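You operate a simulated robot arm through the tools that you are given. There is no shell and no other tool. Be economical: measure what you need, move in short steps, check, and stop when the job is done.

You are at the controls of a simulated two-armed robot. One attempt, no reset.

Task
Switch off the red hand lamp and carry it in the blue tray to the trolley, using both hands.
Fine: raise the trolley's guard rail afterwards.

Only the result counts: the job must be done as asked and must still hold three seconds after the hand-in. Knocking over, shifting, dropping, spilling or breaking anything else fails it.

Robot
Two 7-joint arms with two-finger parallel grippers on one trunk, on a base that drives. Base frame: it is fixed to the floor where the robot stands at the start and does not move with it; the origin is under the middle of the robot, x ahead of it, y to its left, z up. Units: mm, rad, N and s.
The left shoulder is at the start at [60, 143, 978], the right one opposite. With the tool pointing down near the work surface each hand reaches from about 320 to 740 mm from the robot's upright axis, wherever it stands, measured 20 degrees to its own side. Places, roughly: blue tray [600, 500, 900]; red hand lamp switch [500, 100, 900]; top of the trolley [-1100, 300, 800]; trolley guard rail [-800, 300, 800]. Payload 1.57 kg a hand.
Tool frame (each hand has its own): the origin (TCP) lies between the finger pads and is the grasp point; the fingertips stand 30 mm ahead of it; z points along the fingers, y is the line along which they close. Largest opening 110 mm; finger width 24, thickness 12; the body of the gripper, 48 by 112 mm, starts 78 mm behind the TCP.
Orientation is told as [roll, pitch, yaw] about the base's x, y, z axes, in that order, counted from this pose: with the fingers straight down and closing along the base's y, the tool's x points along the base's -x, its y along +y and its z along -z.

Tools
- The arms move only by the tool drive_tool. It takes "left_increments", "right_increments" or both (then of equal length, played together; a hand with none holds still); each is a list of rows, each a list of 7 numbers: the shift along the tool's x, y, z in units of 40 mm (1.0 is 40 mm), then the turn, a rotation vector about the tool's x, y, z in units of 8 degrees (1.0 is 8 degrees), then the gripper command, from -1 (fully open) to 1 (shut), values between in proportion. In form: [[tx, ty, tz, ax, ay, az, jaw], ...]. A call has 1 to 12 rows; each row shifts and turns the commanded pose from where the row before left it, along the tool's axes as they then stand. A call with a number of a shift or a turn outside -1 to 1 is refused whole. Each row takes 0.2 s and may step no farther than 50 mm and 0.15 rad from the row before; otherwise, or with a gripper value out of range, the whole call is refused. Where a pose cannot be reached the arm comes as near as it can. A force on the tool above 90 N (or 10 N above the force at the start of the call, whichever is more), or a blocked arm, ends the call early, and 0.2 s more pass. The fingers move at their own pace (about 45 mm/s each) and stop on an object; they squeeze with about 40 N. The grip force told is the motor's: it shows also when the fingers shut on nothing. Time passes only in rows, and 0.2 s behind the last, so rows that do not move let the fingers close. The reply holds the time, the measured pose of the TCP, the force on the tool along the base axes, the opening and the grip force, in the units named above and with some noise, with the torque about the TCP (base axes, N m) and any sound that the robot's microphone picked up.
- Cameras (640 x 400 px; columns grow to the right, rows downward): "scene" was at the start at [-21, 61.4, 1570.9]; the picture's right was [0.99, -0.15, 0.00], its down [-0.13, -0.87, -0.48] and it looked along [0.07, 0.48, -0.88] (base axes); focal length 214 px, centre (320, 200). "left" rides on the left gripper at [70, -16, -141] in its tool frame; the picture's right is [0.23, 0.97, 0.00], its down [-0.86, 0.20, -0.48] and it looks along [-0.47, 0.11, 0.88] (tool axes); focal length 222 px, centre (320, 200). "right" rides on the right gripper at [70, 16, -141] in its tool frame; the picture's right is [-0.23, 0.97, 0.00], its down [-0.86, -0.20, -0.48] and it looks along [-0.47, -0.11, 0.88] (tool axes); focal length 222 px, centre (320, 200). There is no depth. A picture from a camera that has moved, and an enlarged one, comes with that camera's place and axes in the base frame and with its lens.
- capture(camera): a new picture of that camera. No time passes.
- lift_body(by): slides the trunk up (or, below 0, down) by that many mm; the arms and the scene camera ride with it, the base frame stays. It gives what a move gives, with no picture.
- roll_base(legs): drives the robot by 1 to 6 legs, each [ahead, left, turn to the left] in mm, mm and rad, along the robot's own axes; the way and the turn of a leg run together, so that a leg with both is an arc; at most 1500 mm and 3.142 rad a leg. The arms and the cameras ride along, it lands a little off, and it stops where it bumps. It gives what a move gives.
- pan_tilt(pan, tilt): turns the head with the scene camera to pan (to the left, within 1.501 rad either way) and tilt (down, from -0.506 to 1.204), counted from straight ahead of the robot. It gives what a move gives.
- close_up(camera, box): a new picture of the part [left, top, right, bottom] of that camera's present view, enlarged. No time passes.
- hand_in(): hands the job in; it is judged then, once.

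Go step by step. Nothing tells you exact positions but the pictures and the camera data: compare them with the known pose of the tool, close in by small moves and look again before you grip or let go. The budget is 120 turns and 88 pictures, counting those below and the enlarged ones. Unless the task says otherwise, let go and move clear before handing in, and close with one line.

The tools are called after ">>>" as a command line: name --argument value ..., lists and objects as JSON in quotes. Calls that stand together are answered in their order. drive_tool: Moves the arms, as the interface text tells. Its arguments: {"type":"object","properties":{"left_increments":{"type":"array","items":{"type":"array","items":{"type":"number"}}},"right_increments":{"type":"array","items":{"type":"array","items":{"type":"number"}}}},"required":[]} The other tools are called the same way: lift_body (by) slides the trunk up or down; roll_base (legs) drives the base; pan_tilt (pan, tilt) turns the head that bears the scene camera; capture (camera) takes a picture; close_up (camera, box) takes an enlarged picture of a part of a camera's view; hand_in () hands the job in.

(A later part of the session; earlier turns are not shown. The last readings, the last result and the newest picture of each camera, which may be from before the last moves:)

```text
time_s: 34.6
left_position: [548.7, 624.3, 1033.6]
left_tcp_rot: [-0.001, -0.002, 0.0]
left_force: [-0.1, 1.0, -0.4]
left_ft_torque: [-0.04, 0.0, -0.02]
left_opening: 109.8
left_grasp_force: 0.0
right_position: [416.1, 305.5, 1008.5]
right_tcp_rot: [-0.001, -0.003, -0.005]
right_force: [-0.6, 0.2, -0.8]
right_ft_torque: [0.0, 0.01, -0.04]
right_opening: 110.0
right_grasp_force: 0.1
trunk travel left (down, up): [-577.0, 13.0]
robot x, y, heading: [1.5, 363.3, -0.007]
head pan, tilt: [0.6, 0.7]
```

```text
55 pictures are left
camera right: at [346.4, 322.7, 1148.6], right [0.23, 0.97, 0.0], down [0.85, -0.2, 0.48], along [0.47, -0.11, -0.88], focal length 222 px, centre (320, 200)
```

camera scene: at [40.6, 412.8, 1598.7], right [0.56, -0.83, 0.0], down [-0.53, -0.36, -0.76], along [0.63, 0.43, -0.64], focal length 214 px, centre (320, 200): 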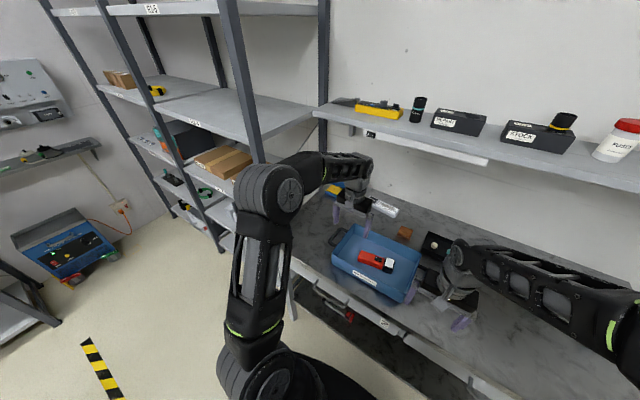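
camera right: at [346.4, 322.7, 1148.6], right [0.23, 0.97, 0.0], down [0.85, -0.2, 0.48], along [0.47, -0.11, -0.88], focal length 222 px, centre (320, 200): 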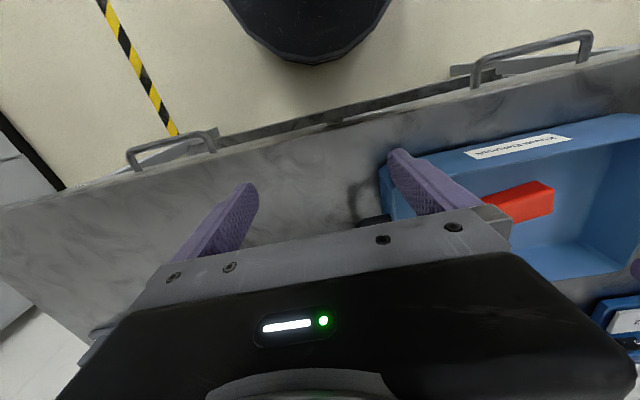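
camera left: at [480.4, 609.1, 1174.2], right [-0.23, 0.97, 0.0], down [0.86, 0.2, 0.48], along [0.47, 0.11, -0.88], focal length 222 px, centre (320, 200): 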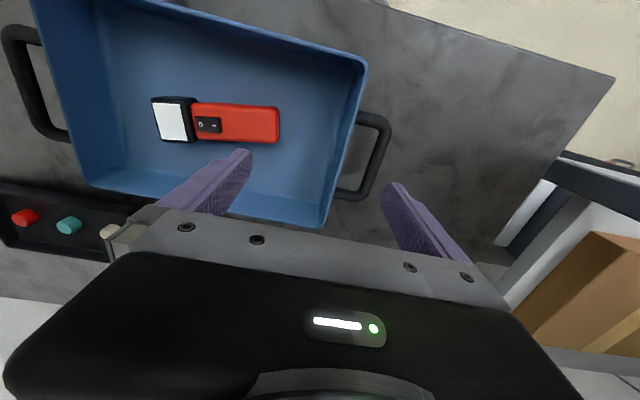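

>>> close_up --camera "left" --box '[310, 80, 430, 230]'

>>> close_up --camera "scene" --box '[310, 200, 450, 310]'

```text
2.67 times, centred on (370, 155) of left
camera zoom: at [480.4, 609.1, 1174.2], right [-0.23, 0.97, 0.0], down [0.86, 0.2, 0.48], along [0.47, 0.11, -0.88], focal length 592 px, centre (187, 320)
```

zoom: 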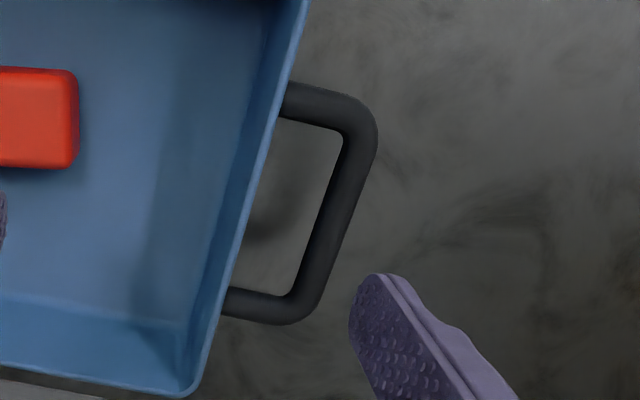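

```text
3.64 times, centred on (380, 255) of scene
camera zoom: at [40.6, 412.8, 1598.7], right [0.56, -0.83, 0.0], down [-0.53, -0.36, -0.76], along [0.63, 0.43, -0.64], focal length 780 px, centre (102, 0)
```

zoom: 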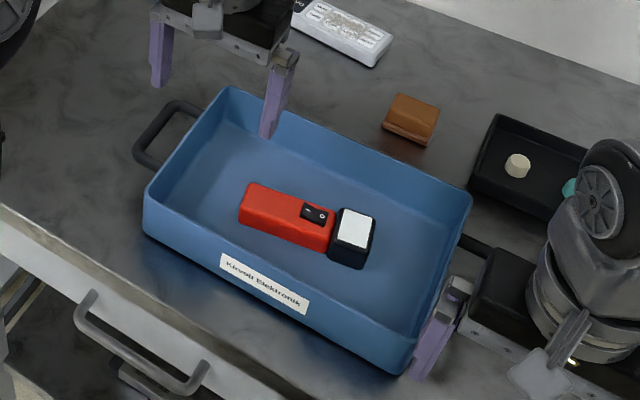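

Left handle bar: centre about [547, 686, 935]; right one about [549, 327, 935]. I bring both hands to hover above the bars with about 40 mm opening and check.

>>> drive_tool --left_increments '[[0, 0.386, 0.28, 0, 0, 0, 0.27], [0, 0.386, 0.28, 0, 0, 0, 0.27], [0, 0.386, 0.28, 0, 0, 0, 0.27], [0, 0.386, 0.28, 0, 0, 0, 0.27], [0, 0, 0, 0, 0, 0, 0.27]]' --right_increments '[[-0.825, 0.13, 0.12, 0, 0, 0, 0.27], [-0.825, 0.13, 0.12, 0, 0, 0, 0.27], [-0.825, 0.13, 0.12, 0, 0, 0, 0.27], [-0.825, 0.13, 0.12, 0, 0, 0, 0.27], [0, 0, 0, 0, 0, 0, 0.27]]'

>>> capture --camera "left"

>>> capture --camera "right"

>>> close_up --camera "scene" --box '[310, 200, 450, 310]'

```text
time_s: 35.9
left_position: [549.4, 684.9, 989.5]
left_tcp_rot: [-0.001, 0.0, -0.001]
left_force: [-0.7, 0.4, -0.1]
left_ft_torque: [-0.02, 0.0, 0.0]
left_opening: 40.1
left_grasp_force: 0.0
right_position: [547.8, 322.9, 988.5]
right_tcp_rot: [-0.002, -0.001, -0.005]
right_force: [0.6, 0.1, 0.3]
right_ft_torque: [0.03, -0.01, 0.0]
right_opening: 40.1
right_grasp_force: 0.1
trunk travel left (down, up): [-577.0, 13.0]
robot x, y, heading: [3.2, 367.2, -0.009]
head pan, tilt: [0.6, 0.7]
```

```text
52 pictures are left
camera left: at [480.0, 670.2, 1130.1], right [-0.23, 0.97, 0.0], down [0.86, 0.2, 0.48], along [0.47, 0.11, -0.88], focal length 222 px, centre (320, 200)
```

left: 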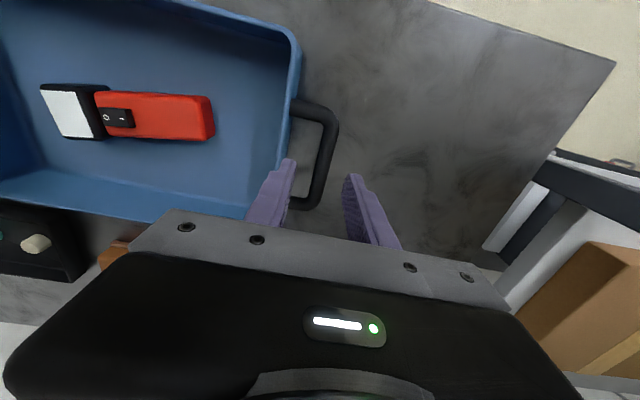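

```text
51 pictures are left
camera right: at [479.1, 339.5, 1129.3], right [0.23, 0.97, 0.0], down [0.85, -0.2, 0.48], along [0.47, -0.11, -0.88], focal length 222 px, centre (320, 200)
```

right: 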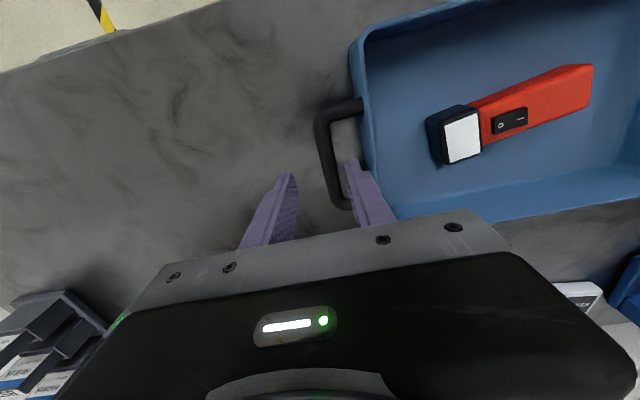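

```text
3.64 times, centred on (380, 255) of scene
camera zoom: at [39.9, 410.6, 1598.8], right [0.56, -0.83, 0.0], down [-0.53, -0.36, -0.77], along [0.63, 0.43, -0.64], focal length 780 px, centre (102, 0)
```

zoom: 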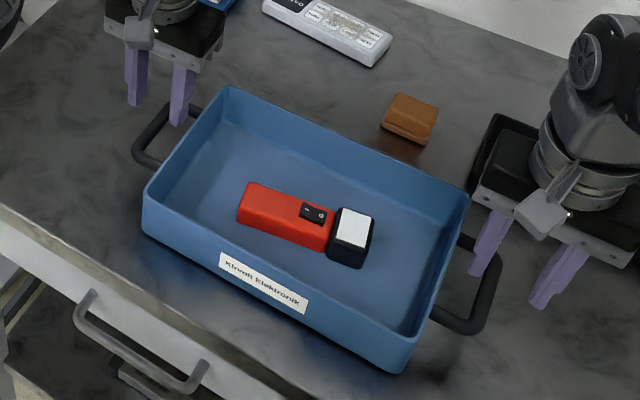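

The right hand needs +11 mm in y, the left +3 mm, both about −5 mm in x. I correct, then descend partway and look.

>>> drive_tool --left_increments '[[0.125, 0.08, 0, 0, 0, 0, 0.27], [0, 0, 0.5, 0, 0, 0, 0.27], [0, 0, 0.5, 0, 0, 0, 0.27], [0, 0, 0, 0, 0, 0, 0.27]]' --right_increments '[[0.14, 0.275, 0, 0, 0, 0, 0.27], [0, 0, 0.5, 0, 0, 0, 0.27], [0, 0, 0.5, 0, 0, 0, 0.27], [0, 0, 0, 0, 0, 0, 0.27]]'

>>> close_up --camera "left" --box '[230, 90, 430, 250]'

>>> close_up --camera "right" --box '[220, 90, 420, 250]'

>>> close_up --camera "scene" --box '[310, 200, 450, 310]'

```text
time_s: 36.9
left_position: [544.5, 687.7, 947.5]
left_tcp_rot: [0.001, 0.0, 0.001]
left_force: [1.5, 0.5, 0.5]
left_ft_torque: [0.02, 0.0, 0.0]
left_opening: 40.4
left_grasp_force: 0.1
right_position: [541.9, 336.1, 948.5]
right_tcp_rot: [0.001, -0.001, -0.005]
right_force: [0.6, 0.1, -0.6]
right_ft_torque: [0.05, 0.01, 0.0]
right_opening: 40.0
right_grasp_force: 0.1
trunk travel left (down, up): [-577.0, 13.0]
robot x, y, heading: [-2.8, 368.3, -0.008]
head pan, tilt: [0.6, 0.7]
```

```text
2.50 times, centred on (330, 170) of left
camera zoom: at [475.5, 672.7, 1089.6], right [-0.23, 0.97, 0.0], down [0.86, 0.2, 0.48], along [0.47, 0.11, -0.88], focal length 555 px, centre (295, 275)
```

zoom: 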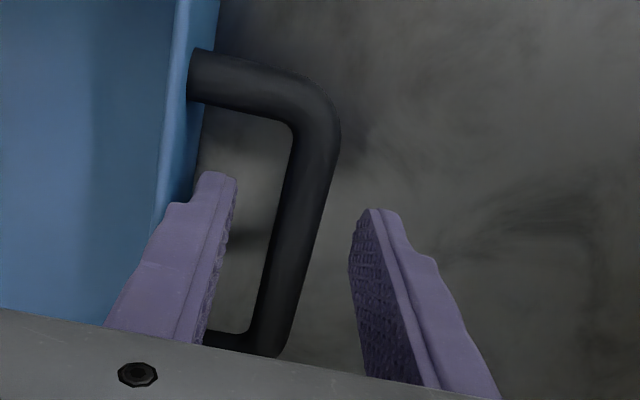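

```text
2.50 times, centred on (320, 170) of right
camera zoom: at [473.1, 351.6, 1088.4], right [0.23, 0.97, 0.0], down [0.85, -0.2, 0.48], along [0.47, -0.11, -0.88], focal length 555 px, centre (320, 275)
```

zoom: 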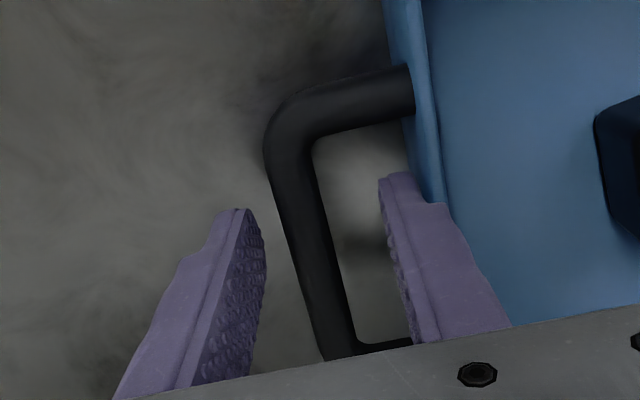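

```text
3.64 times, centred on (380, 255) of scene
camera zoom: at [40.6, 410.7, 1598.8], right [0.56, -0.83, 0.0], down [-0.53, -0.36, -0.76], along [0.63, 0.43, -0.64], focal length 780 px, centre (102, 0)
```

zoom: 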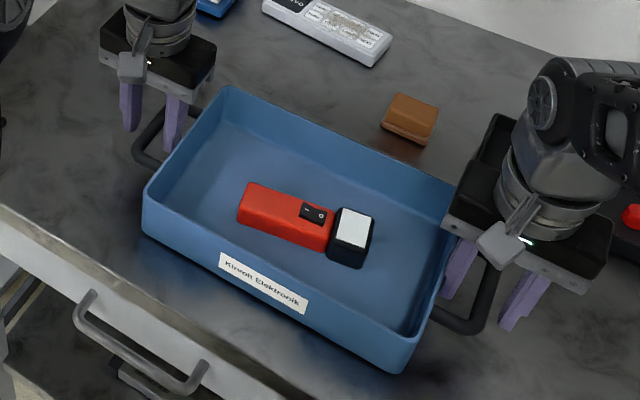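

Fingers straddle both bars cleanly. Down 14 mm more and close both.

>>> drive_tool --left_increments '[[0, 0, 0.35, 0, 0, 0, 0.27], [0, 0, 0, 0, 0, 0, 0.6], [0, 0, 0, 0, 0, 0, 1], [0, 0, 0, 0, 0, 0, 1], [0, 0, 0, 0, 0, 0, 1], [0, 0, 0, 0, 0, 0, 1], [0, 0, 0, 0, 0, 0, 1]]' --right_increments '[[0, 0, 0.35, 0, 0, 0, 0.27], [0, 0, 0, 0, 0, 0, 0.6], [0, 0, 0, 0, 0, 0, 1], [0, 0, 0, 0, 0, 0, 1], [0, 0, 0, 0, 0, 0, 1], [0, 0, 0, 0, 0, 0, 1], [0, 0, 0, 0, 0, 0, 1]]'

>>> close_up --camera "scene" --box '[310, 200, 450, 310]'

```text
time_s: 38.5
left_position: [543.4, 689.3, 936.4]
left_tcp_rot: [0.004, -0.001, 0.004]
left_force: [-3.3, 10.4, 11.2]
left_ft_torque: [-0.03, 0.05, -0.16]
left_opening: 13.5
left_grasp_force: 30.3
right_position: [540.8, 332.8, 932.4]
right_tcp_rot: [-0.006, 0.002, -0.007]
right_force: [-1.3, -8.7, 0.5]
right_ft_torque: [-0.14, 0.25, 0.14]
right_opening: 13.2
right_grasp_force: 30.3
trunk travel left (down, up): [-577.0, 13.0]
robot x, y, heading: [0.2, 366.6, -0.006]
head pan, tilt: [0.6, 0.7]
```

```text
3.64 times, centred on (380, 255) of scene
camera zoom: at [39.2, 410.5, 1598.6], right [0.56, -0.83, 0.0], down [-0.53, -0.36, -0.77], along [0.63, 0.43, -0.64], focal length 780 px, centre (102, 0)
```

zoom: 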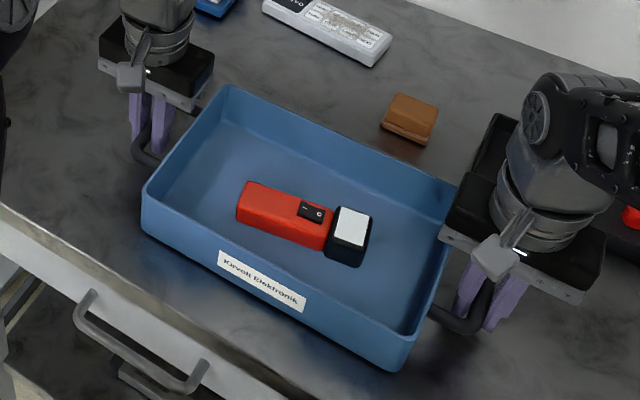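

Both handles are gripped. I relieve the small side load, wait for full grip, then lift a little and check.

>>> drive_tool --left_increments '[[0, 0.04, 0, 0, 0, 0, 1], [0, 0, 0, 0, 0, 0, 1], [0, 0, 0, 0, 0, 0, 1], [0, 0, -0.1, 0, 0, 0, 1], [0, 0, -0.2, 0, 0, 0, 1], [0, 0, -0.3, 0, 0, 0, 1], [0, 0, -0.2, 0, 0, 0, 1], [0, 0, 0, 0, 0, 0, 1]]' --right_increments '[[0, -0.04, 0, 0, 0, 0, 1], [0, 0, 0, 0, 0, 0, 1], [0, 0, 0, 0, 0, 0, 1], [0, 0, -0.1, 0, 0, 0, 1], [0, 0, -0.2, 0, 0, 0, 1], [0, 0, -0.3, 0, 0, 0, 1], [0, 0, -0.2, 0, 0, 0, 1], [0, 0, 0, 0, 0, 0, 1]]'

>>> capture --camera "scene"

```text
time_s: 40.2
left_position: [544.3, 689.1, 966.1]
left_tcp_rot: [-0.001, 0.001, 0.0]
left_force: [0.0, 14.6, -3.5]
left_ft_torque: [0.1, 0.14, -0.09]
left_opening: 13.7
left_grasp_force: 29.8
right_position: [542.2, 334.2, 965.5]
right_tcp_rot: [0.001, -0.002, -0.005]
right_force: [0.2, -14.3, -3.0]
right_ft_torque: [-0.02, -0.09, 0.15]
right_opening: 13.4
right_grasp_force: 29.9
trunk travel left (down, up): [-577.0, 13.0]
robot x, y, heading: [0.5, 369.9, -0.004]
head pan, tilt: [0.6, 0.7]
```

```text
45 pictures are left
camera scene: at [41.4, 411.1, 1598.7], right [0.56, -0.83, 0.0], down [-0.53, -0.36, -0.76], along [0.63, 0.43, -0.64], focal length 214 px, centre (320, 200)
```

scene: 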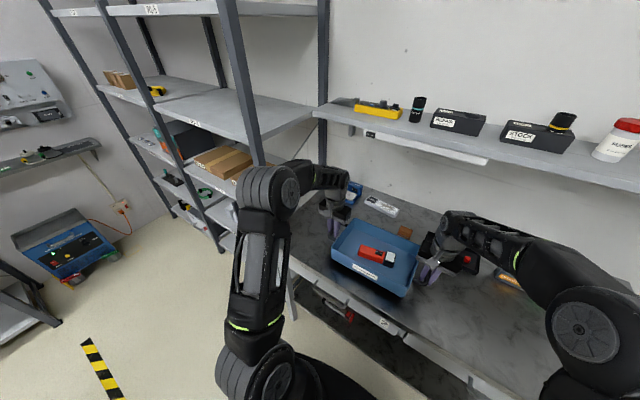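

The tray is lifted and level. There's a 14 N side squeeze; I try relieving it with 2 mm outward each.

>>> drive_tool --left_increments '[[0, 0.05, 0, 0, 0, 0, 1], [0, 0, 0, 0, 0, 0, 1]]' --right_increments '[[0, -0.05, 0, 0, 0, 0, 1], [0, 0, 0, 0, 0, 0, 1]]'

```text
time_s: 40.9
left_position: [545.7, 689.9, 966.4]
left_tcp_rot: [-0.001, 0.001, 0.0]
left_force: [0.2, 3.8, -3.4]
left_ft_torque: [0.03, 0.12, -0.11]
left_opening: 13.5
left_grasp_force: 30.2
right_position: [541.7, 334.0, 967.8]
right_tcp_rot: [0.003, -0.002, -0.004]
right_force: [-0.1, -4.2, -3.2]
right_ft_torque: [-0.01, -0.03, -0.06]
right_opening: 13.3
right_grasp_force: 30.1
trunk travel left (down, up): [-577.0, 13.0]
robot x, y, heading: [-1.7, 366.9, -0.006]
head pan, tilt: [0.6, 0.7]
```

Load is balanced now. I raise the tray 50 mm and back the base off the bench by 350 mm.

>>> drive_tool --left_increments '[[0, 0, -0.25, 0, 0, 0, 1], [0, 0, -0.35, 0, 0, 0, 1], [0, 0, -0.35, 0, 0, 0, 1], [0, 0, -0.3, 0, 0, 0, 1], [0, 0, 0, 0, 0, 0, 1]]' --right_increments '[[0, 0, -0.25, 0, 0, 0, 1], [0, 0, -0.35, 0, 0, 0, 1], [0, 0, -0.35, 0, 0, 0, 1], [0, 0, -0.3, 0, 0, 0, 1], [0, 0, 0, 0, 0, 0, 1]]'

>>> roll_base --legs '[[-350, 0, 0]]'

>>> capture --camera "scene"

```text
time_s: 42.0
left_position: [545.7, 689.4, 1016.2]
left_tcp_rot: [-0.002, 0.002, 0.0]
left_force: [0.1, -7.3, -3.1]
left_ft_torque: [-0.02, 0.31, -0.21]
left_opening: 13.7
left_grasp_force: 30.2
right_position: [543.0, 333.6, 1016.1]
right_tcp_rot: [0.001, -0.002, -0.002]
right_force: [0.8, 6.9, -4.5]
right_ft_torque: [0.01, -0.3, -0.12]
right_opening: 13.7
right_grasp_force: 29.5
trunk travel left (down, up): [-577.0, 13.0]
robot x, y, heading: [5.0, 363.3, -0.006]
head pan, tilt: [0.6, 0.7]
```

```text
time_s: 44.3
left_position: [196.9, 693.1, 1017.8]
left_tcp_rot: [-0.003, -0.001, 0.007]
left_force: [-0.2, -18.9, -2.6]
left_ft_torque: [-0.08, -0.15, -0.17]
left_opening: 13.5
left_grasp_force: 30.0
right_position: [195.9, 338.8, 1016.0]
right_tcp_rot: [0.003, -0.001, 0.006]
right_force: [1.7, 17.8, -3.2]
right_ft_torque: [0.02, 0.1, -0.06]
right_opening: 13.5
right_grasp_force: 30.2
trunk travel left (down, up): [-577.0, 13.0]
robot x, y, heading: [-343.0, 365.6, 0.005]
head pan, tilt: [0.6, 0.7]
```

```text
44 pictures are left
camera scene: at [-305.3, 411.4, 1598.8], right [0.57, -0.82, 0.0], down [-0.53, -0.37, -0.77], along [0.63, 0.43, -0.64], focal length 214 px, centre (320, 200)
```

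scene: 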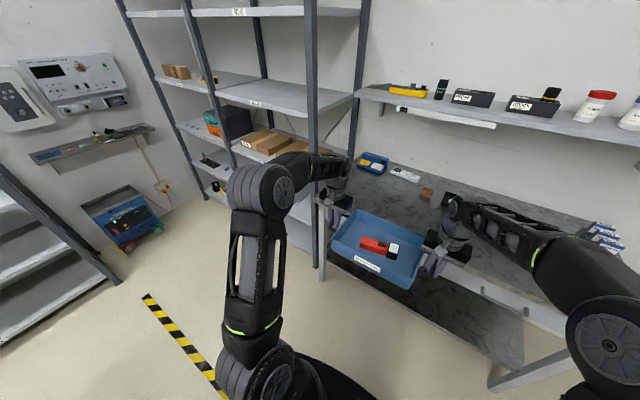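

Clear of the bench. I relieve the side load and bring the tray to the robot's centreline, a bit closer.

>>> drive_tool --left_increments '[[0, -0.03, 0, 0, 0, 0, 1], [0.2, -0.3, 0, 0, 0, 0, 1], [0.3, -0.45, 0, 0, 0, 0, 1], [0.35, -0.55, 0, 0, 0, 0, 1], [0.35, -0.55, 0, 0, 0, 0, 1], [0.35, -0.55, 0, 0, 0, 0, 1], [0.35, -0.55, 0, 0, 0, 0, 1], [0.3, -0.45, 0, 0, 0, 0, 1], [0.2, -0.3, 0, 0, 0, 0, 1], [0, 0, 0, 0, 0, 0, 1]]' --right_increments '[[0, 0.03, 0, 0, 0, 0, 1], [0.2, -0.3, 0, 0, 0, 0, 1], [0.3, -0.45, 0, 0, 0, 0, 1], [0.35, -0.55, 0, 0, 0, 0, 1], [0.35, -0.55, 0, 0, 0, 0, 1], [0.35, -0.55, 0, 0, 0, 0, 1], [0.35, -0.55, 0, 0, 0, 0, 1], [0.3, -0.45, 0, 0, 0, 0, 1], [0.2, -0.3, 0, 0, 0, 0, 1], [0, 0, 0, 0, 0, 0, 1]]'

>>> pan_tilt --pan 1.5 --tilt 0.6

>>> capture --camera "scene"

```text
time_s: 46.5
left_position: [102.8, 546.2, 1016.2]
left_tcp_rot: [0.002, 0.002, 0.008]
left_force: [-0.8, 29.1, -2.6]
left_ft_torque: [0.1, 0.07, -0.32]
left_opening: 13.5
left_grasp_force: 30.2
right_position: [102.0, 188.9, 1015.3]
right_tcp_rot: [0.0, -0.002, 0.004]
right_force: [0.7, -28.9, -2.5]
right_ft_torque: [0.05, 0.01, -0.11]
right_opening: 13.3
right_grasp_force: 30.1
trunk travel left (down, up): [-577.0, 13.0]
robot x, y, heading: [-344.0, 368.3, 0.003]
head pan, tilt: [0.6, 0.7]
```

```text
time_s: 47.7
left_position: [102.6, 545.5, 1017.1]
left_tcp_rot: [0.003, -0.001, 0.009]
left_force: [-1.3, 30.2, -3.3]
left_ft_torque: [0.14, 0.39, -0.33]
left_opening: 13.3
left_grasp_force: 30.0
right_position: [101.6, 188.4, 1016.4]
right_tcp_rot: [-0.003, -0.002, 0.007]
right_force: [1.1, -29.6, -1.6]
right_ft_torque: [0.02, -0.33, -0.19]
right_opening: 13.2
right_grasp_force: 30.0
trunk travel left (down, up): [-577.0, 13.0]
robot x, y, heading: [-343.9, 366.9, 0.008]
head pan, tilt: [1.499, 0.6]
```

```text
43 pictures are left
camera scene: at [-368.1, 451.1, 1607.4], right [1.0, -0.07, 0.0], down [-0.04, -0.56, -0.82], along [0.06, 0.82, -0.57], focal length 214 px, centre (320, 200)
```

scene: 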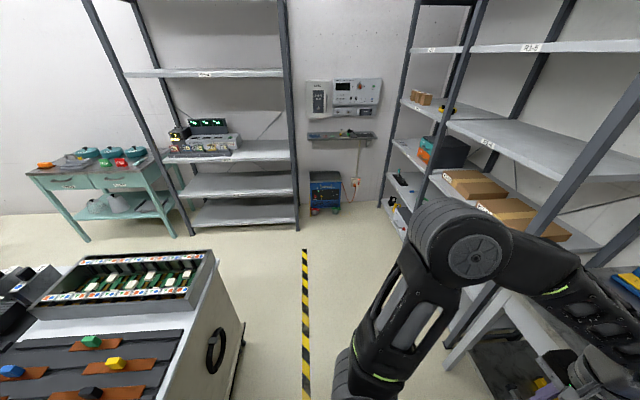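

The left side holds a cart and shelves, so I plan to turn to the right; I relieve the squeeze and check the right side first.

>>> drive_tool --left_increments '[[0, 0.02, 0, 0, 0, 0, 1], [0, 0, 0, 0, 0, 0, 1]]' --right_increments '[[0, -0.02, 0, 0, 0, 0, 1], [0, 0, 0, 0, 0, 0, 1]]'

>>> pan_tilt --pan -1.5 --tilt 0.6

>>> capture --camera "scene"

```text
time_s: 48.3
left_position: [103.7, 545.3, 1016.7]
left_tcp_rot: [-0.001, 0.001, 0.007]
left_force: [-1.4, 24.0, -2.9]
left_ft_torque: [0.17, 0.15, -0.31]
left_opening: 13.7
left_grasp_force: 30.6
right_position: [100.6, 189.6, 1014.9]
right_tcp_rot: [0.0, -0.001, 0.004]
right_force: [0.9, -24.0, -3.5]
right_ft_torque: [-0.02, -0.11, -0.17]
right_opening: 13.6
right_grasp_force: 30.5
trunk travel left (down, up): [-577.0, 13.0]
robot x, y, heading: [-341.5, 364.9, 0.01]
head pan, tilt: [1.499, 0.6]
```

```text
time_s: 50.9
left_position: [102.9, 545.5, 1016.5]
left_tcp_rot: [0.001, -0.001, 0.009]
left_force: [-1.5, 24.6, -3.6]
left_ft_torque: [0.15, 0.01, -0.26]
left_opening: 13.5
left_grasp_force: 30.2
right_position: [101.1, 189.6, 1016.5]
right_tcp_rot: [0.0, -0.002, 0.004]
right_force: [1.1, -24.1, -3.1]
right_ft_torque: [-0.05, 0.08, -0.13]
right_opening: 13.3
right_grasp_force: 29.9
trunk travel left (down, up): [-577.0, 13.0]
robot x, y, heading: [-339.8, 366.8, 0.005]
head pan, tilt: [-1.499, 0.6]
```

```text
42 pictures are left
camera scene: at [-367.4, 274.8, 1607.4], right [-1.0, -0.08, 0.0], down [-0.04, 0.56, -0.83], along [0.06, -0.82, -0.56], focal length 214 px, centre (320, 200)
```

scene: 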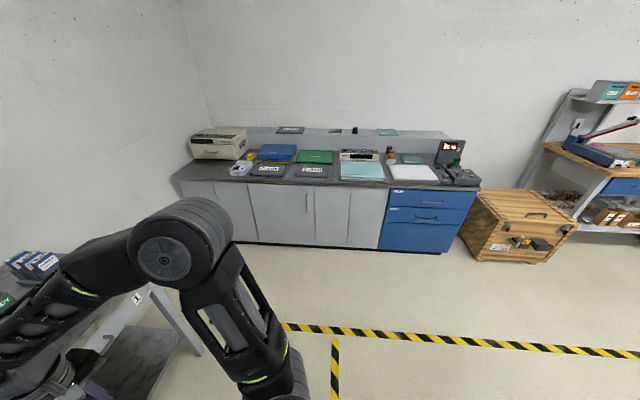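

The right side is open. I relieve the squeeze more and turn right by π in two legs.

>>> drive_tool --left_increments '[[0, 0.055, 0, 0, 0, 0, 1], [0, 0, 0, 0, 0, 0, 1]]' --right_increments '[[0, -0.055, 0, 0, 0, 0, 1], [0, 0, 0, 0, 0, 0, 1]]'

>>> roll_base --legs '[[0, 0, -1.0], [0, 0, -1.0], [0, 0, -1.14]]'

>>> pan_tilt --pan 0 --tilt 0.8

>>> capture --camera "scene"

```text
time_s: 51.5
left_position: [103.6, 545.1, 1016.2]
left_tcp_rot: [-0.004, -0.003, 0.006]
left_force: [-0.1, 8.6, -3.2]
left_ft_torque: [0.05, 0.03, -0.17]
left_opening: 13.5
left_grasp_force: 30.3
right_position: [102.1, 189.6, 1016.2]
right_tcp_rot: [0.003, -0.001, 0.007]
right_force: [1.4, -8.3, -2.4]
right_ft_torque: [0.01, -0.03, -0.17]
right_opening: 13.6
right_grasp_force: 30.0
trunk travel left (down, up): [-577.0, 13.0]
robot x, y, heading: [-343.8, 366.7, 0.006]
head pan, tilt: [-1.499, 0.6]
```

```text
time_s: 59.8
left_position: [-790.3, 187.8, 1016.3]
left_tcp_rot: [-0.005, 0.001, -3.132]
left_force: [0.9, 26.8, -2.9]
left_ft_torque: [0.14, -0.05, -0.29]
left_opening: 13.9
left_grasp_force: 29.8
right_position: [-789.7, 541.9, 1015.8]
right_tcp_rot: [0.006, 0.0, -3.137]
right_force: [-0.8, -26.9, -3.1]
right_ft_torque: [-0.05, -0.01, -0.13]
right_opening: 13.3
right_grasp_force: 30.1
trunk travel left (down, up): [-577.0, 13.0]
robot x, y, heading: [-341.0, 364.0, -3.136]
head pan, tilt: [-1.499, 0.6]
```

```text
time_s: 61.4
left_position: [-790.5, 187.2, 1016.7]
left_tcp_rot: [-0.004, 0.002, -3.133]
left_force: [2.1, 1.7, -2.7]
left_ft_torque: [0.04, -0.09, -0.26]
left_opening: 13.5
left_grasp_force: 29.7
right_position: [-790.4, 542.1, 1016.9]
right_tcp_rot: [0.005, 0.001, -3.137]
right_force: [-1.1, -2.7, -3.7]
right_ft_torque: [-0.01, 0.07, -0.05]
right_opening: 13.5
right_grasp_force: 30.0
trunk travel left (down, up): [-577.0, 13.0]
robot x, y, heading: [-344.7, 366.4, -3.137]
head pan, tilt: [0.0, 0.799]
```

```text
41 pictures are left
camera scene: at [-396.1, 362.9, 1590.5], right [0.0, 1.0, 0.0], down [0.72, 0.0, -0.7], along [-0.7, 0.0, -0.72], focal length 214 px, centre (320, 200)
```

scene: 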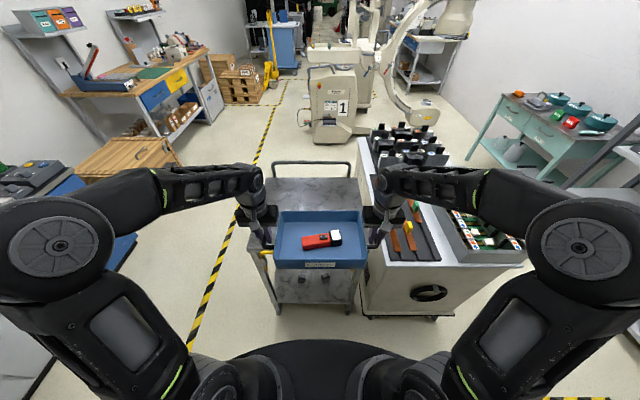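

The tray is now facing the trolley. I shift the base ~65 mm to its left (−y) to be centred on the trolley and look with all cameras.

>>> roll_base --legs '[[0, 65, 0]]'

>>> close_up --camera "scene" --box '[200, 140, 440, 320]'

>>> capture --camera "left"

>>> capture --camera "right"

```text
time_s: 62.4
left_position: [-790.1, 120.9, 1015.7]
left_tcp_rot: [-0.006, 0.002, -3.135]
left_force: [1.9, 1.9, -2.8]
left_ft_torque: [0.12, -0.02, -0.34]
left_opening: 13.6
left_grasp_force: 30.2
right_position: [-789.2, 476.5, 1015.7]
right_tcp_rot: [0.001, 0.0, -3.134]
right_force: [-1.9, -3.6, -4.3]
right_ft_torque: [0.1, -0.07, -0.2]
right_opening: 13.5
right_grasp_force: 29.5
trunk travel left (down, up): [-577.0, 13.0]
robot x, y, heading: [-342.7, 300.5, -3.139]
head pan, tilt: [0.0, 0.799]
```

```text
2.22 times, centred on (320, 230) of scene
camera zoom: at [-395.7, 294.9, 1590.5], right [0.0, 1.0, 0.0], down [0.72, 0.0, -0.7], along [-0.7, 0.0, -0.72], focal length 477 px, centre (320, 133)
```

zoom: 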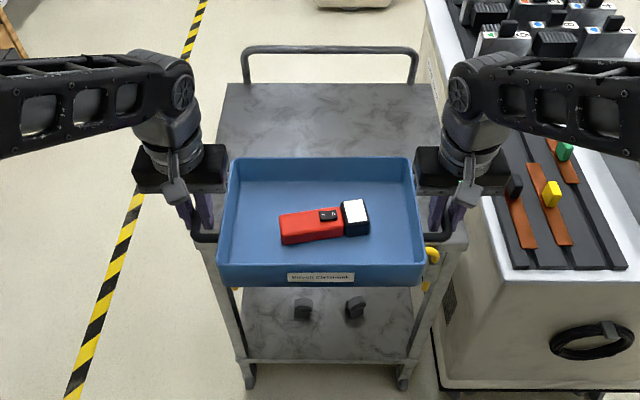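

```text
39 pictures are left
camera left: at [-720.3, 137.6, 1158.0], right [0.23, -0.97, 0.0], down [-0.85, -0.21, 0.48], along [-0.46, -0.11, -0.88], focal length 222 px, centre (320, 200)
```

left: 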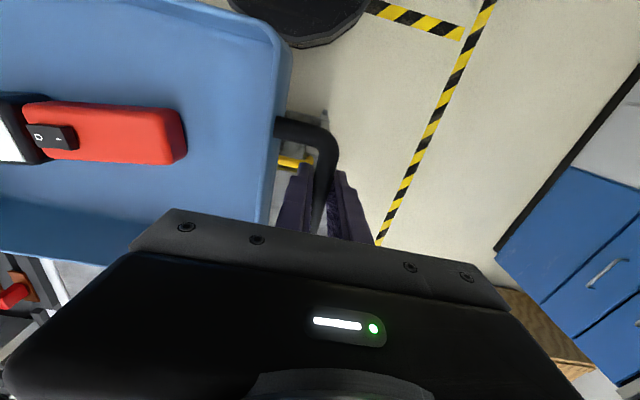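

```text
38 pictures are left
camera right: at [-717.8, 460.6, 1157.3], right [-0.22, -0.97, 0.0], down [-0.86, 0.2, 0.48], along [-0.47, 0.1, -0.88], focal length 222 px, centre (320, 200)
```

right: 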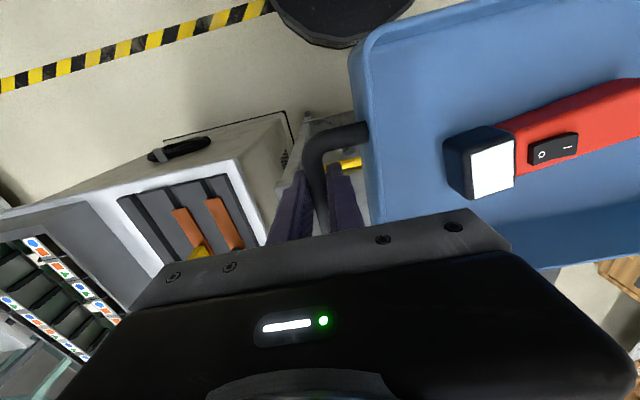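

The trolley top spans about x −1340…−880, y 65…577; the rail hangs folded along the near edge (x≈−855). I drive 100 mm ahead, then extend both arms 170 mm forward, so the tray sits over the top.

>>> roll_base --legs '[[100, 0, 0]]'

>>> drive_tool --left_increments '[[-0.2, 0, 0, 0, 0, 0, 1], [-0.4, 0, 0, 0, 0, 0, 1], [-0.5, 0, 0, 0, 0, 0, 1], [-0.5, 0, 0, 0, 0, 0, 1], [-0.5, 0, 0, 0, 0, 0, 1], [-0.5, 0, 0, 0, 0, 0, 1], [-0.5, 0, 0, 0, 0, 0, 1], [-0.5, 0, 0, 0, 0, 0, 1], [-0.4, 0, 0, 0, 0, 0, 1], [-0.25, 0, 0, 0, 0, 0, 1], [0, 0, 0, 0, 0, 0, 1]]' --right_increments '[[-0.2, 0, 0, 0, 0, 0, 1], [-0.4, 0, 0, 0, 0, 0, 1], [-0.5, 0, 0, 0, 0, 0, 1], [-0.5, 0, 0, 0, 0, 0, 1], [-0.5, 0, 0, 0, 0, 0, 1], [-0.5, 0, 0, 0, 0, 0, 1], [-0.5, 0, 0, 0, 0, 0, 1], [-0.5, 0, 0, 0, 0, 0, 1], [-0.4, 0, 0, 0, 0, 0, 1], [-0.25, 0, 0, 0, 0, 0, 1], [0, 0, 0, 0, 0, 0, 1]]'

>>> capture --camera "scene"

```text
time_s: 63.6
left_position: [-888.0, 120.7, 1015.2]
left_tcp_rot: [-0.003, 0.004, -3.131]
left_force: [0.0, -0.3, -3.9]
left_ft_torque: [-0.02, -0.05, -0.25]
left_opening: 13.6
left_grasp_force: 30.0
right_position: [-886.3, 475.2, 1015.8]
right_tcp_rot: [0.004, 0.0, -3.137]
right_force: [-0.9, -0.1, -3.3]
right_ft_torque: [0.0, -0.03, -0.1]
right_opening: 13.5
right_grasp_force: 29.9
trunk travel left (down, up): [-577.0, 13.0]
robot x, y, heading: [-440.9, 301.4, -3.139]
head pan, tilt: [0.0, 0.799]
```

```text
time_s: 66.0
left_position: [-1057.5, 119.5, 1016.2]
left_tcp_rot: [-0.007, 0.001, -3.133]
left_force: [0.3, 2.7, -2.6]
left_ft_torque: [0.01, -0.05, -0.15]
left_opening: 13.5
left_grasp_force: 29.8
right_position: [-1057.0, 475.6, 1016.2]
right_tcp_rot: [0.005, 0.001, -3.134]
right_force: [0.0, -3.4, -2.4]
right_ft_torque: [-0.01, -0.04, -0.04]
right_opening: 13.5
right_grasp_force: 30.5
trunk travel left (down, up): [-577.0, 13.0]
robot x, y, heading: [-445.4, 303.5, -3.134]
head pan, tilt: [0.0, 0.799]
```

```text
37 pictures are left
camera scene: at [-493.6, 296.4, 1590.5], right [-0.01, 1.0, 0.0], down [0.72, 0.0, -0.7], along [-0.7, 0.0, -0.72], focal length 214 px, centre (320, 200)
```

scene: 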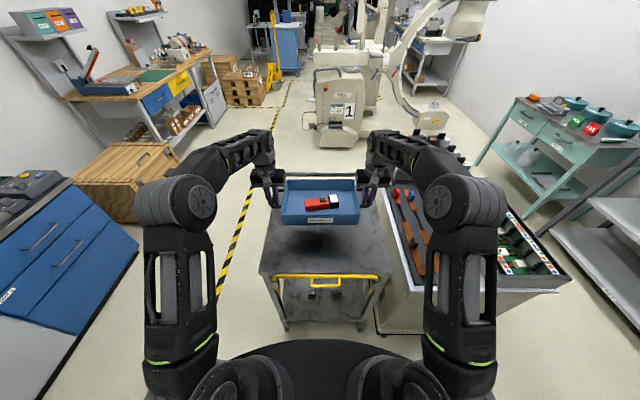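

The tray is over the trolley top with the rail clear in front. I lower the trunk 135 mm.

>>> lift_body --by -135

>>> capture --camera "scene"

```text
time_s: 67.6
left_position: [-1056.2, 120.3, 884.4]
left_tcp_rot: [-0.007, -0.003, -3.133]
left_force: [-2.5, 9.2, 23.5]
left_ft_torque: [-0.04, -0.16, -0.14]
left_opening: 13.9
left_grasp_force: 30.6
right_position: [-1056.0, 476.2, 885.3]
right_tcp_rot: [0.007, -0.008, -3.136]
right_force: [-3.6, -5.7, 23.0]
right_ft_torque: [0.04, -0.11, -0.03]
right_opening: 13.7
right_grasp_force: 29.8
trunk travel left (down, up): [-442.0, 148.0]
robot x, y, heading: [-441.8, 300.4, -3.137]
head pan, tilt: [0.0, 0.799]
```

```text
36 pictures are left
camera scene: at [-489.9, 296.9, 1456.1], right [-0.01, 1.0, 0.0], down [0.72, 0.0, -0.7], along [-0.7, 0.0, -0.72], focal length 214 px, centre (320, 200)
```

scene: 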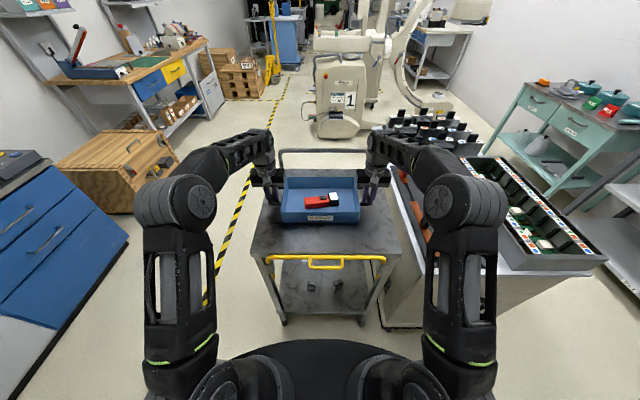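

The tray has touched down (upward forces ~23 N each), top at about z 830. I relieve the press and open the fingers to 40 mm.

>>> drive_tool --left_increments '[[0, 0, -0.06, 0, 0, 0, 1], [0, 0, 0, 0, 0, 0, 1]]' --right_increments '[[0, 0, -0.06, 0, 0, 0, 1], [0, 0, 0, 0, 0, 0, 1]]'

>>> drive_tool --left_increments '[[0, 0, 0, 0, 0, 0, 0.7], [0, 0, 0, 0, 0, 0, 0.4], [0, 0, 0, 0, 0, 0, 0.3], [0, 0, 0, 0, 0, 0, 0.3]]' --right_increments '[[0, 0, 0, 0, 0, 0, 0.7], [0, 0, 0, 0, 0, 0, 0.4], [0, 0, 0, 0, 0, 0, 0.3], [0, 0, 0, 0, 0, 0, 0.3]]'

>>> close_up --camera "left" --box '[230, 90, 430, 250]'

>>> close_up --camera "right" --box '[220, 90, 420, 250]'

```text
time_s: 68.2
left_position: [-1055.3, 121.4, 884.0]
left_tcp_rot: [-0.006, 0.0, -3.136]
left_force: [-0.8, 12.8, 11.7]
left_ft_torque: [-0.09, 0.82, -0.14]
left_opening: 13.7
left_grasp_force: 30.2
right_position: [-1056.1, 477.1, 883.8]
right_tcp_rot: [0.005, -0.003, -3.137]
right_force: [-2.4, -7.2, 15.3]
right_ft_torque: [0.06, 0.68, -0.03]
right_opening: 13.4
right_grasp_force: 30.6
trunk travel left (down, up): [-442.0, 148.0]
robot x, y, heading: [-438.6, 296.8, -3.139]
head pan, tilt: [0.0, 0.799]
```

```text
time_s: 69.2
left_position: [-1057.3, 119.6, 883.2]
left_tcp_rot: [-0.004, 0.001, -3.133]
left_force: [0.4, -0.2, -0.5]
left_ft_torque: [0.0, 0.01, 0.0]
left_opening: 38.4
left_grasp_force: 0.1
right_position: [-1057.9, 476.4, 884.1]
right_tcp_rot: [0.004, 0.001, -3.137]
right_force: [-0.1, 0.1, -0.5]
right_ft_torque: [0.01, 0.01, 0.0]
right_opening: 38.5
right_grasp_force: 0.0
trunk travel left (down, up): [-442.0, 148.0]
robot x, y, heading: [-444.8, 300.0, -3.132]
head pan, tilt: [0.0, 0.799]
```

```text
2.50 times, centred on (330, 170) of left
camera zoom: at [-987.5, 136.4, 1024.9], right [0.24, -0.97, 0.0], down [-0.85, -0.21, 0.48], along [-0.46, -0.11, -0.88], focal length 555 px, centre (295, 275)
```

zoom: 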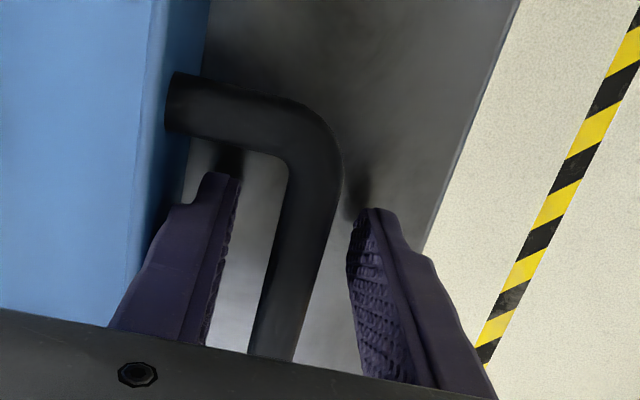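

```text
2.50 times, centred on (320, 170) of right
camera zoom: at [-986.1, 460.8, 1024.6], right [-0.22, -0.98, 0.0], down [-0.86, 0.2, 0.48], along [-0.47, 0.1, -0.88], focal length 555 px, centre (320, 275)
```

zoom: 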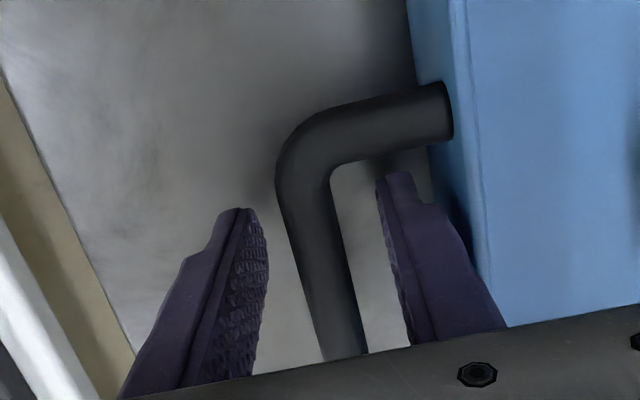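

The tray is released and stands on the trolley. I raise the trunk 110 mm straight up to clear the handles, then study the rail.

>>> lift_body --by 110

>>> capture --camera "scene"

>>> close_up --camera "scene" --box '[230, 170, 430, 330]'

```text
time_s: 70.6
left_position: [-1057.1, 117.9, 993.7]
left_tcp_rot: [-0.006, 0.001, -3.133]
left_force: [0.4, 0.2, 0.8]
left_ft_torque: [-0.01, 0.01, 0.0]
left_opening: 38.4
left_grasp_force: 0.0
right_position: [-1057.3, 475.7, 992.9]
right_tcp_rot: [0.005, 0.0, -3.137]
right_force: [0.1, 0.8, -1.7]
right_ft_torque: [-0.01, 0.01, 0.0]
right_opening: 38.5
right_grasp_force: 0.1
trunk travel left (down, up): [-552.0, 38.0]
robot x, y, heading: [-442.5, 302.7, -3.135]
head pan, tilt: [0.0, 0.799]
```

```text
33 pictures are left
camera scene: at [-493.6, 296.4, 1565.4], right [-0.01, 1.0, 0.0], down [0.72, 0.0, -0.7], along [-0.7, 0.0, -0.72], focal length 214 px, centre (320, 200)
```

scene: 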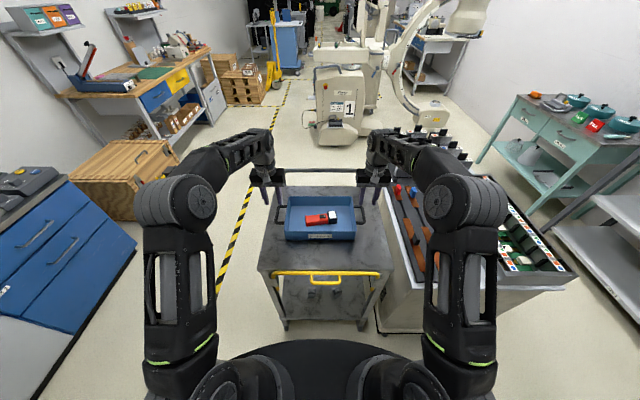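

```text
2.50 times, centred on (330, 250) of scene
camera zoom: at [-493.6, 296.4, 1565.4], right [-0.01, 1.0, 0.0], down [0.72, 0.0, -0.7], along [-0.7, 0.0, -0.72], focal length 536 px, centre (295, 75)
```

zoom: 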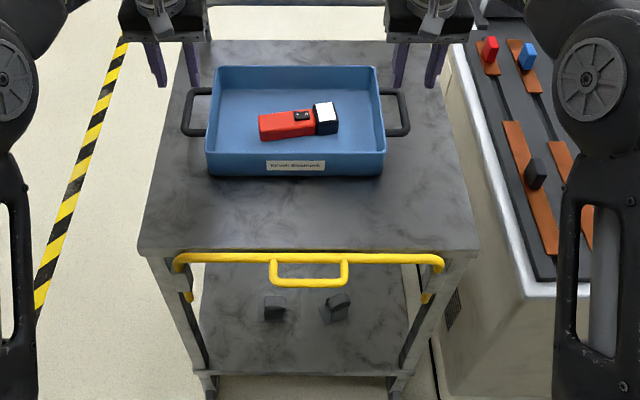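

The rail's yellow bar lies level with the top at the near edge, with a small grip loop in the middle (≈[-803…-840, 317, ~834]). I back the base up 250 mm so the hands are above it and look closely.

>>> roll_base --legs '[[-250, 0, 0]]'

>>> close_up --camera "scene" --box '[240, 150, 400, 270]'

>>> capture --camera "right"

>>> capture --camera "left"

```text
time_s: 72.4
left_position: [-809.6, 118.1, 992.9]
left_tcp_rot: [-0.004, 0.0, -3.129]
left_force: [0.8, -0.4, -0.3]
left_ft_torque: [-0.03, 0.03, 0.0]
left_opening: 38.4
left_grasp_force: 0.1
right_position: [-811.3, 475.4, 994.4]
right_tcp_rot: [0.005, -0.001, -3.132]
right_force: [0.3, -0.3, 0.6]
right_ft_torque: [0.0, 0.01, -0.03]
right_opening: 38.4
right_grasp_force: 0.0
trunk travel left (down, up): [-552.0, 38.0]
robot x, y, heading: [-198.7, 301.1, -3.132]
head pan, tilt: [0.0, 0.799]
```

```text
3.33 times, centred on (320, 210) of scene
camera zoom: at [-245.2, 298.1, 1565.6], right [-0.01, 1.0, 0.0], down [0.72, 0.01, -0.7], along [-0.7, -0.01, -0.72], focal length 715 px, centre (320, 167)
```

zoom: 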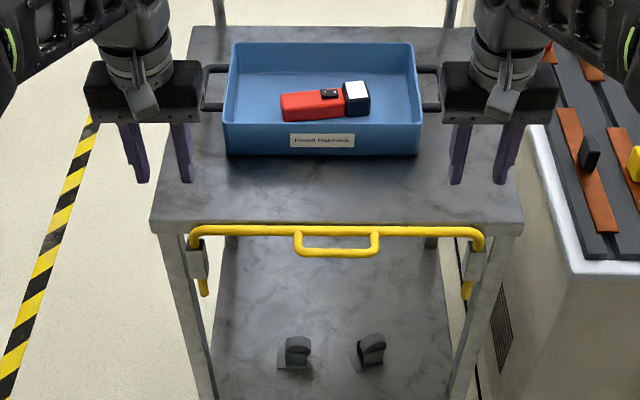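

```text
30 pictures are left
camera right: at [-739.0, 460.7, 1135.2], right [-0.22, -0.98, 0.01], down [-0.86, 0.19, 0.48], along [-0.47, 0.1, -0.88], focal length 222 px, centre (320, 200)
```

right: 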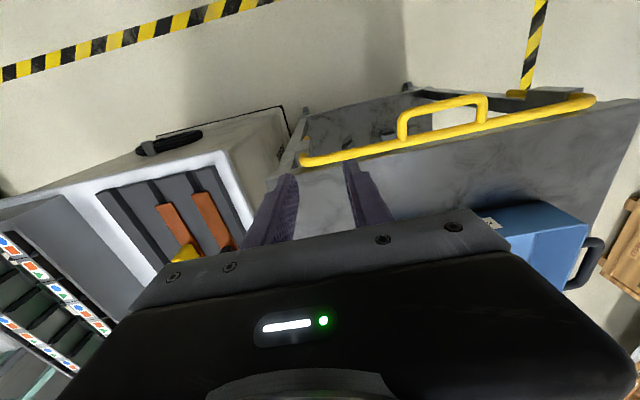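

```text
29 pictures are left
camera left: at [-739.2, 136.4, 1135.6], right [0.24, -0.97, 0.0], down [-0.85, -0.21, 0.48], along [-0.46, -0.11, -0.88], focal length 222 px, centre (320, 200)
```

left: 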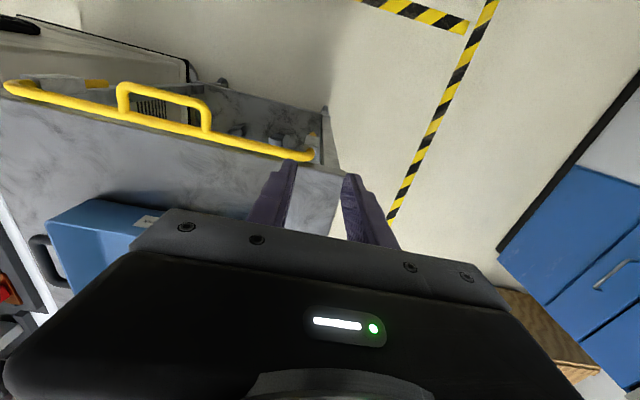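

The rail slides in two sleeves, with a horizontal grip loop whose outer bar is at about [-800, 318, 833]; the rail bar itself is at x ≈ −841. I move the right hand over the loop, turn it 90°, and set a 30 mm opening.

>>> drive_tool --right_increments '[[0.055, 0.785, 0, 0, 0, 0, 0.45], [0.055, 0.785, 0, 0, 0, 0, 0.45], [0.055, 0.785, 0, 0, 0, 0, 0.45], [0.055, 0.785, 0, 0, 0, 0, 0.45], [0.055, 0.785, 0, 0, 0, 0, 0.45]]'

>>> drive_tool --right_increments '[[0, 0, 0, 0, 0, -0.9375, 0.45], [0, 0, 0, 0, 0, -0.9375, 0.45], [0, 0, 0, 0, 0, -0.9375, 0.45], [0, 0, 0, 0, 0, -0.9375, 0.45], [0, 0, 0, 0, 0, -0.9375, 0.45], [0, 0, 0, 0, 0, -0.9375, 0.45], [0, 0, 0, 0, 0, -0.9375, 0.45], [0, 0, 0, 0, 0, -0.9375, 0.45], [0, 0, 0, 0, 0, -0.9375, 0.45], [0, 0, 0, 0, 0, -0.9375, 0.45], [0, 0, 0, 0, 0, -0.9375, 0.45], [0, 0, 0, 0, 0, -0.9375, 0.45]]'

>>> capture --camera "right"

```text
time_s: 73.6
left_position: [-810.6, 117.8, 993.2]
left_tcp_rot: [-0.004, 0.001, -3.128]
left_force: [0.6, -0.5, 0.8]
left_ft_torque: [0.04, 0.0, -0.01]
left_opening: 38.7
left_grasp_force: 0.0
right_position: [-798.4, 317.9, 993.6]
right_tcp_rot: [0.006, -0.001, -3.133]
right_force: [0.0, -0.4, -1.0]
right_ft_torque: [0.03, -0.01, 0.0]
right_opening: 30.3
right_grasp_force: 0.0
trunk travel left (down, up): [-552.0, 38.0]
robot x, y, heading: [-196.9, 302.6, -3.137]
head pan, tilt: [0.0, 0.799]
```

```text
time_s: 76.2
left_position: [-810.6, 118.5, 993.7]
left_tcp_rot: [-0.003, 0.002, -3.129]
left_force: [0.5, 0.5, 0.0]
left_ft_torque: [0.0, -0.01, 0.0]
left_opening: 38.7
left_grasp_force: 0.1
right_position: [-799.3, 318.7, 994.5]
right_tcp_rot: [-0.001, -0.004, -1.559]
right_force: [0.0, 0.5, -0.2]
right_ft_torque: [-0.01, 0.01, 0.02]
right_opening: 30.4
right_grasp_force: 0.1
trunk travel left (down, up): [-552.0, 38.0]
robot x, y, heading: [-192.2, 299.6, -3.137]
head pan, tilt: [0.0, 0.799]
```

```text
28 pictures are left
camera right: at [-782.4, 389.8, 1135.1], right [0.98, -0.22, 0.0], down [-0.19, -0.86, 0.48], along [-0.1, -0.47, -0.88], focal length 222 px, centre (320, 200)
```

right: 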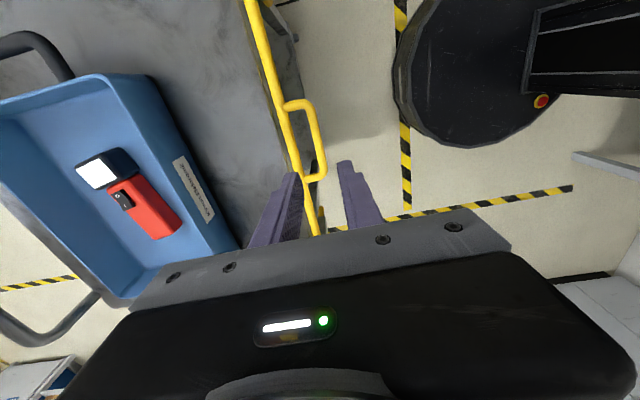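

The hand sits exactly above the loop's outer bar. I descend to just above it and check.

>>> drive_tool --right_increments '[[0, 0, 0.7, 0, 0, 0, 0.45], [0, 0, 0.8, 0, 0, 0, 0.45], [0, 0, 0.8, 0, 0, 0, 0.45], [0, 0, 0.5, 0, 0, 0, 0.45], [0, 0, 0, 0, 0, 0, 0.45]]'

>>> close_up --camera "right" --box '[220, 80, 420, 240]'

```text
time_s: 77.4
left_position: [-809.1, 118.0, 995.4]
left_tcp_rot: [-0.005, 0.003, -3.13]
left_force: [0.8, -0.5, 0.1]
left_ft_torque: [0.01, -0.01, -0.02]
left_opening: 38.4
left_grasp_force: 0.1
right_position: [-797.9, 317.6, 882.3]
right_tcp_rot: [-0.003, -0.005, -1.562]
right_force: [-0.2, -0.3, 0.6]
right_ft_torque: [-0.03, -0.01, 0.02]
right_opening: 30.4
right_grasp_force: 0.0
trunk travel left (down, up): [-552.0, 38.0]
robot x, y, heading: [-197.0, 303.9, -3.139]
head pan, tilt: [0.0, 0.799]
```

```text
2.50 times, centred on (320, 160) of right
camera zoom: at [-781.4, 387.9, 1023.4], right [0.98, -0.22, 0.0], down [-0.19, -0.85, 0.48], along [-0.11, -0.47, -0.88], focal length 555 px, centre (320, 300)
```

zoom: 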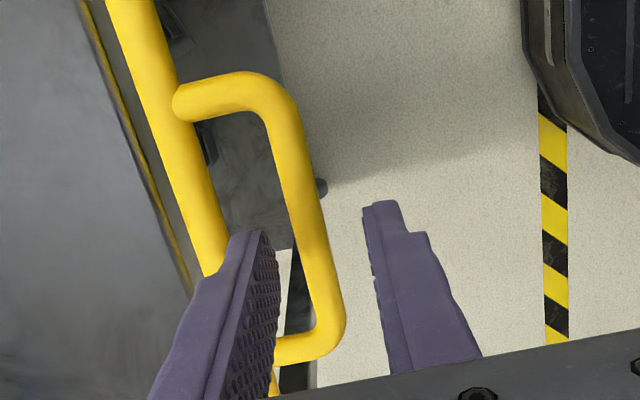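

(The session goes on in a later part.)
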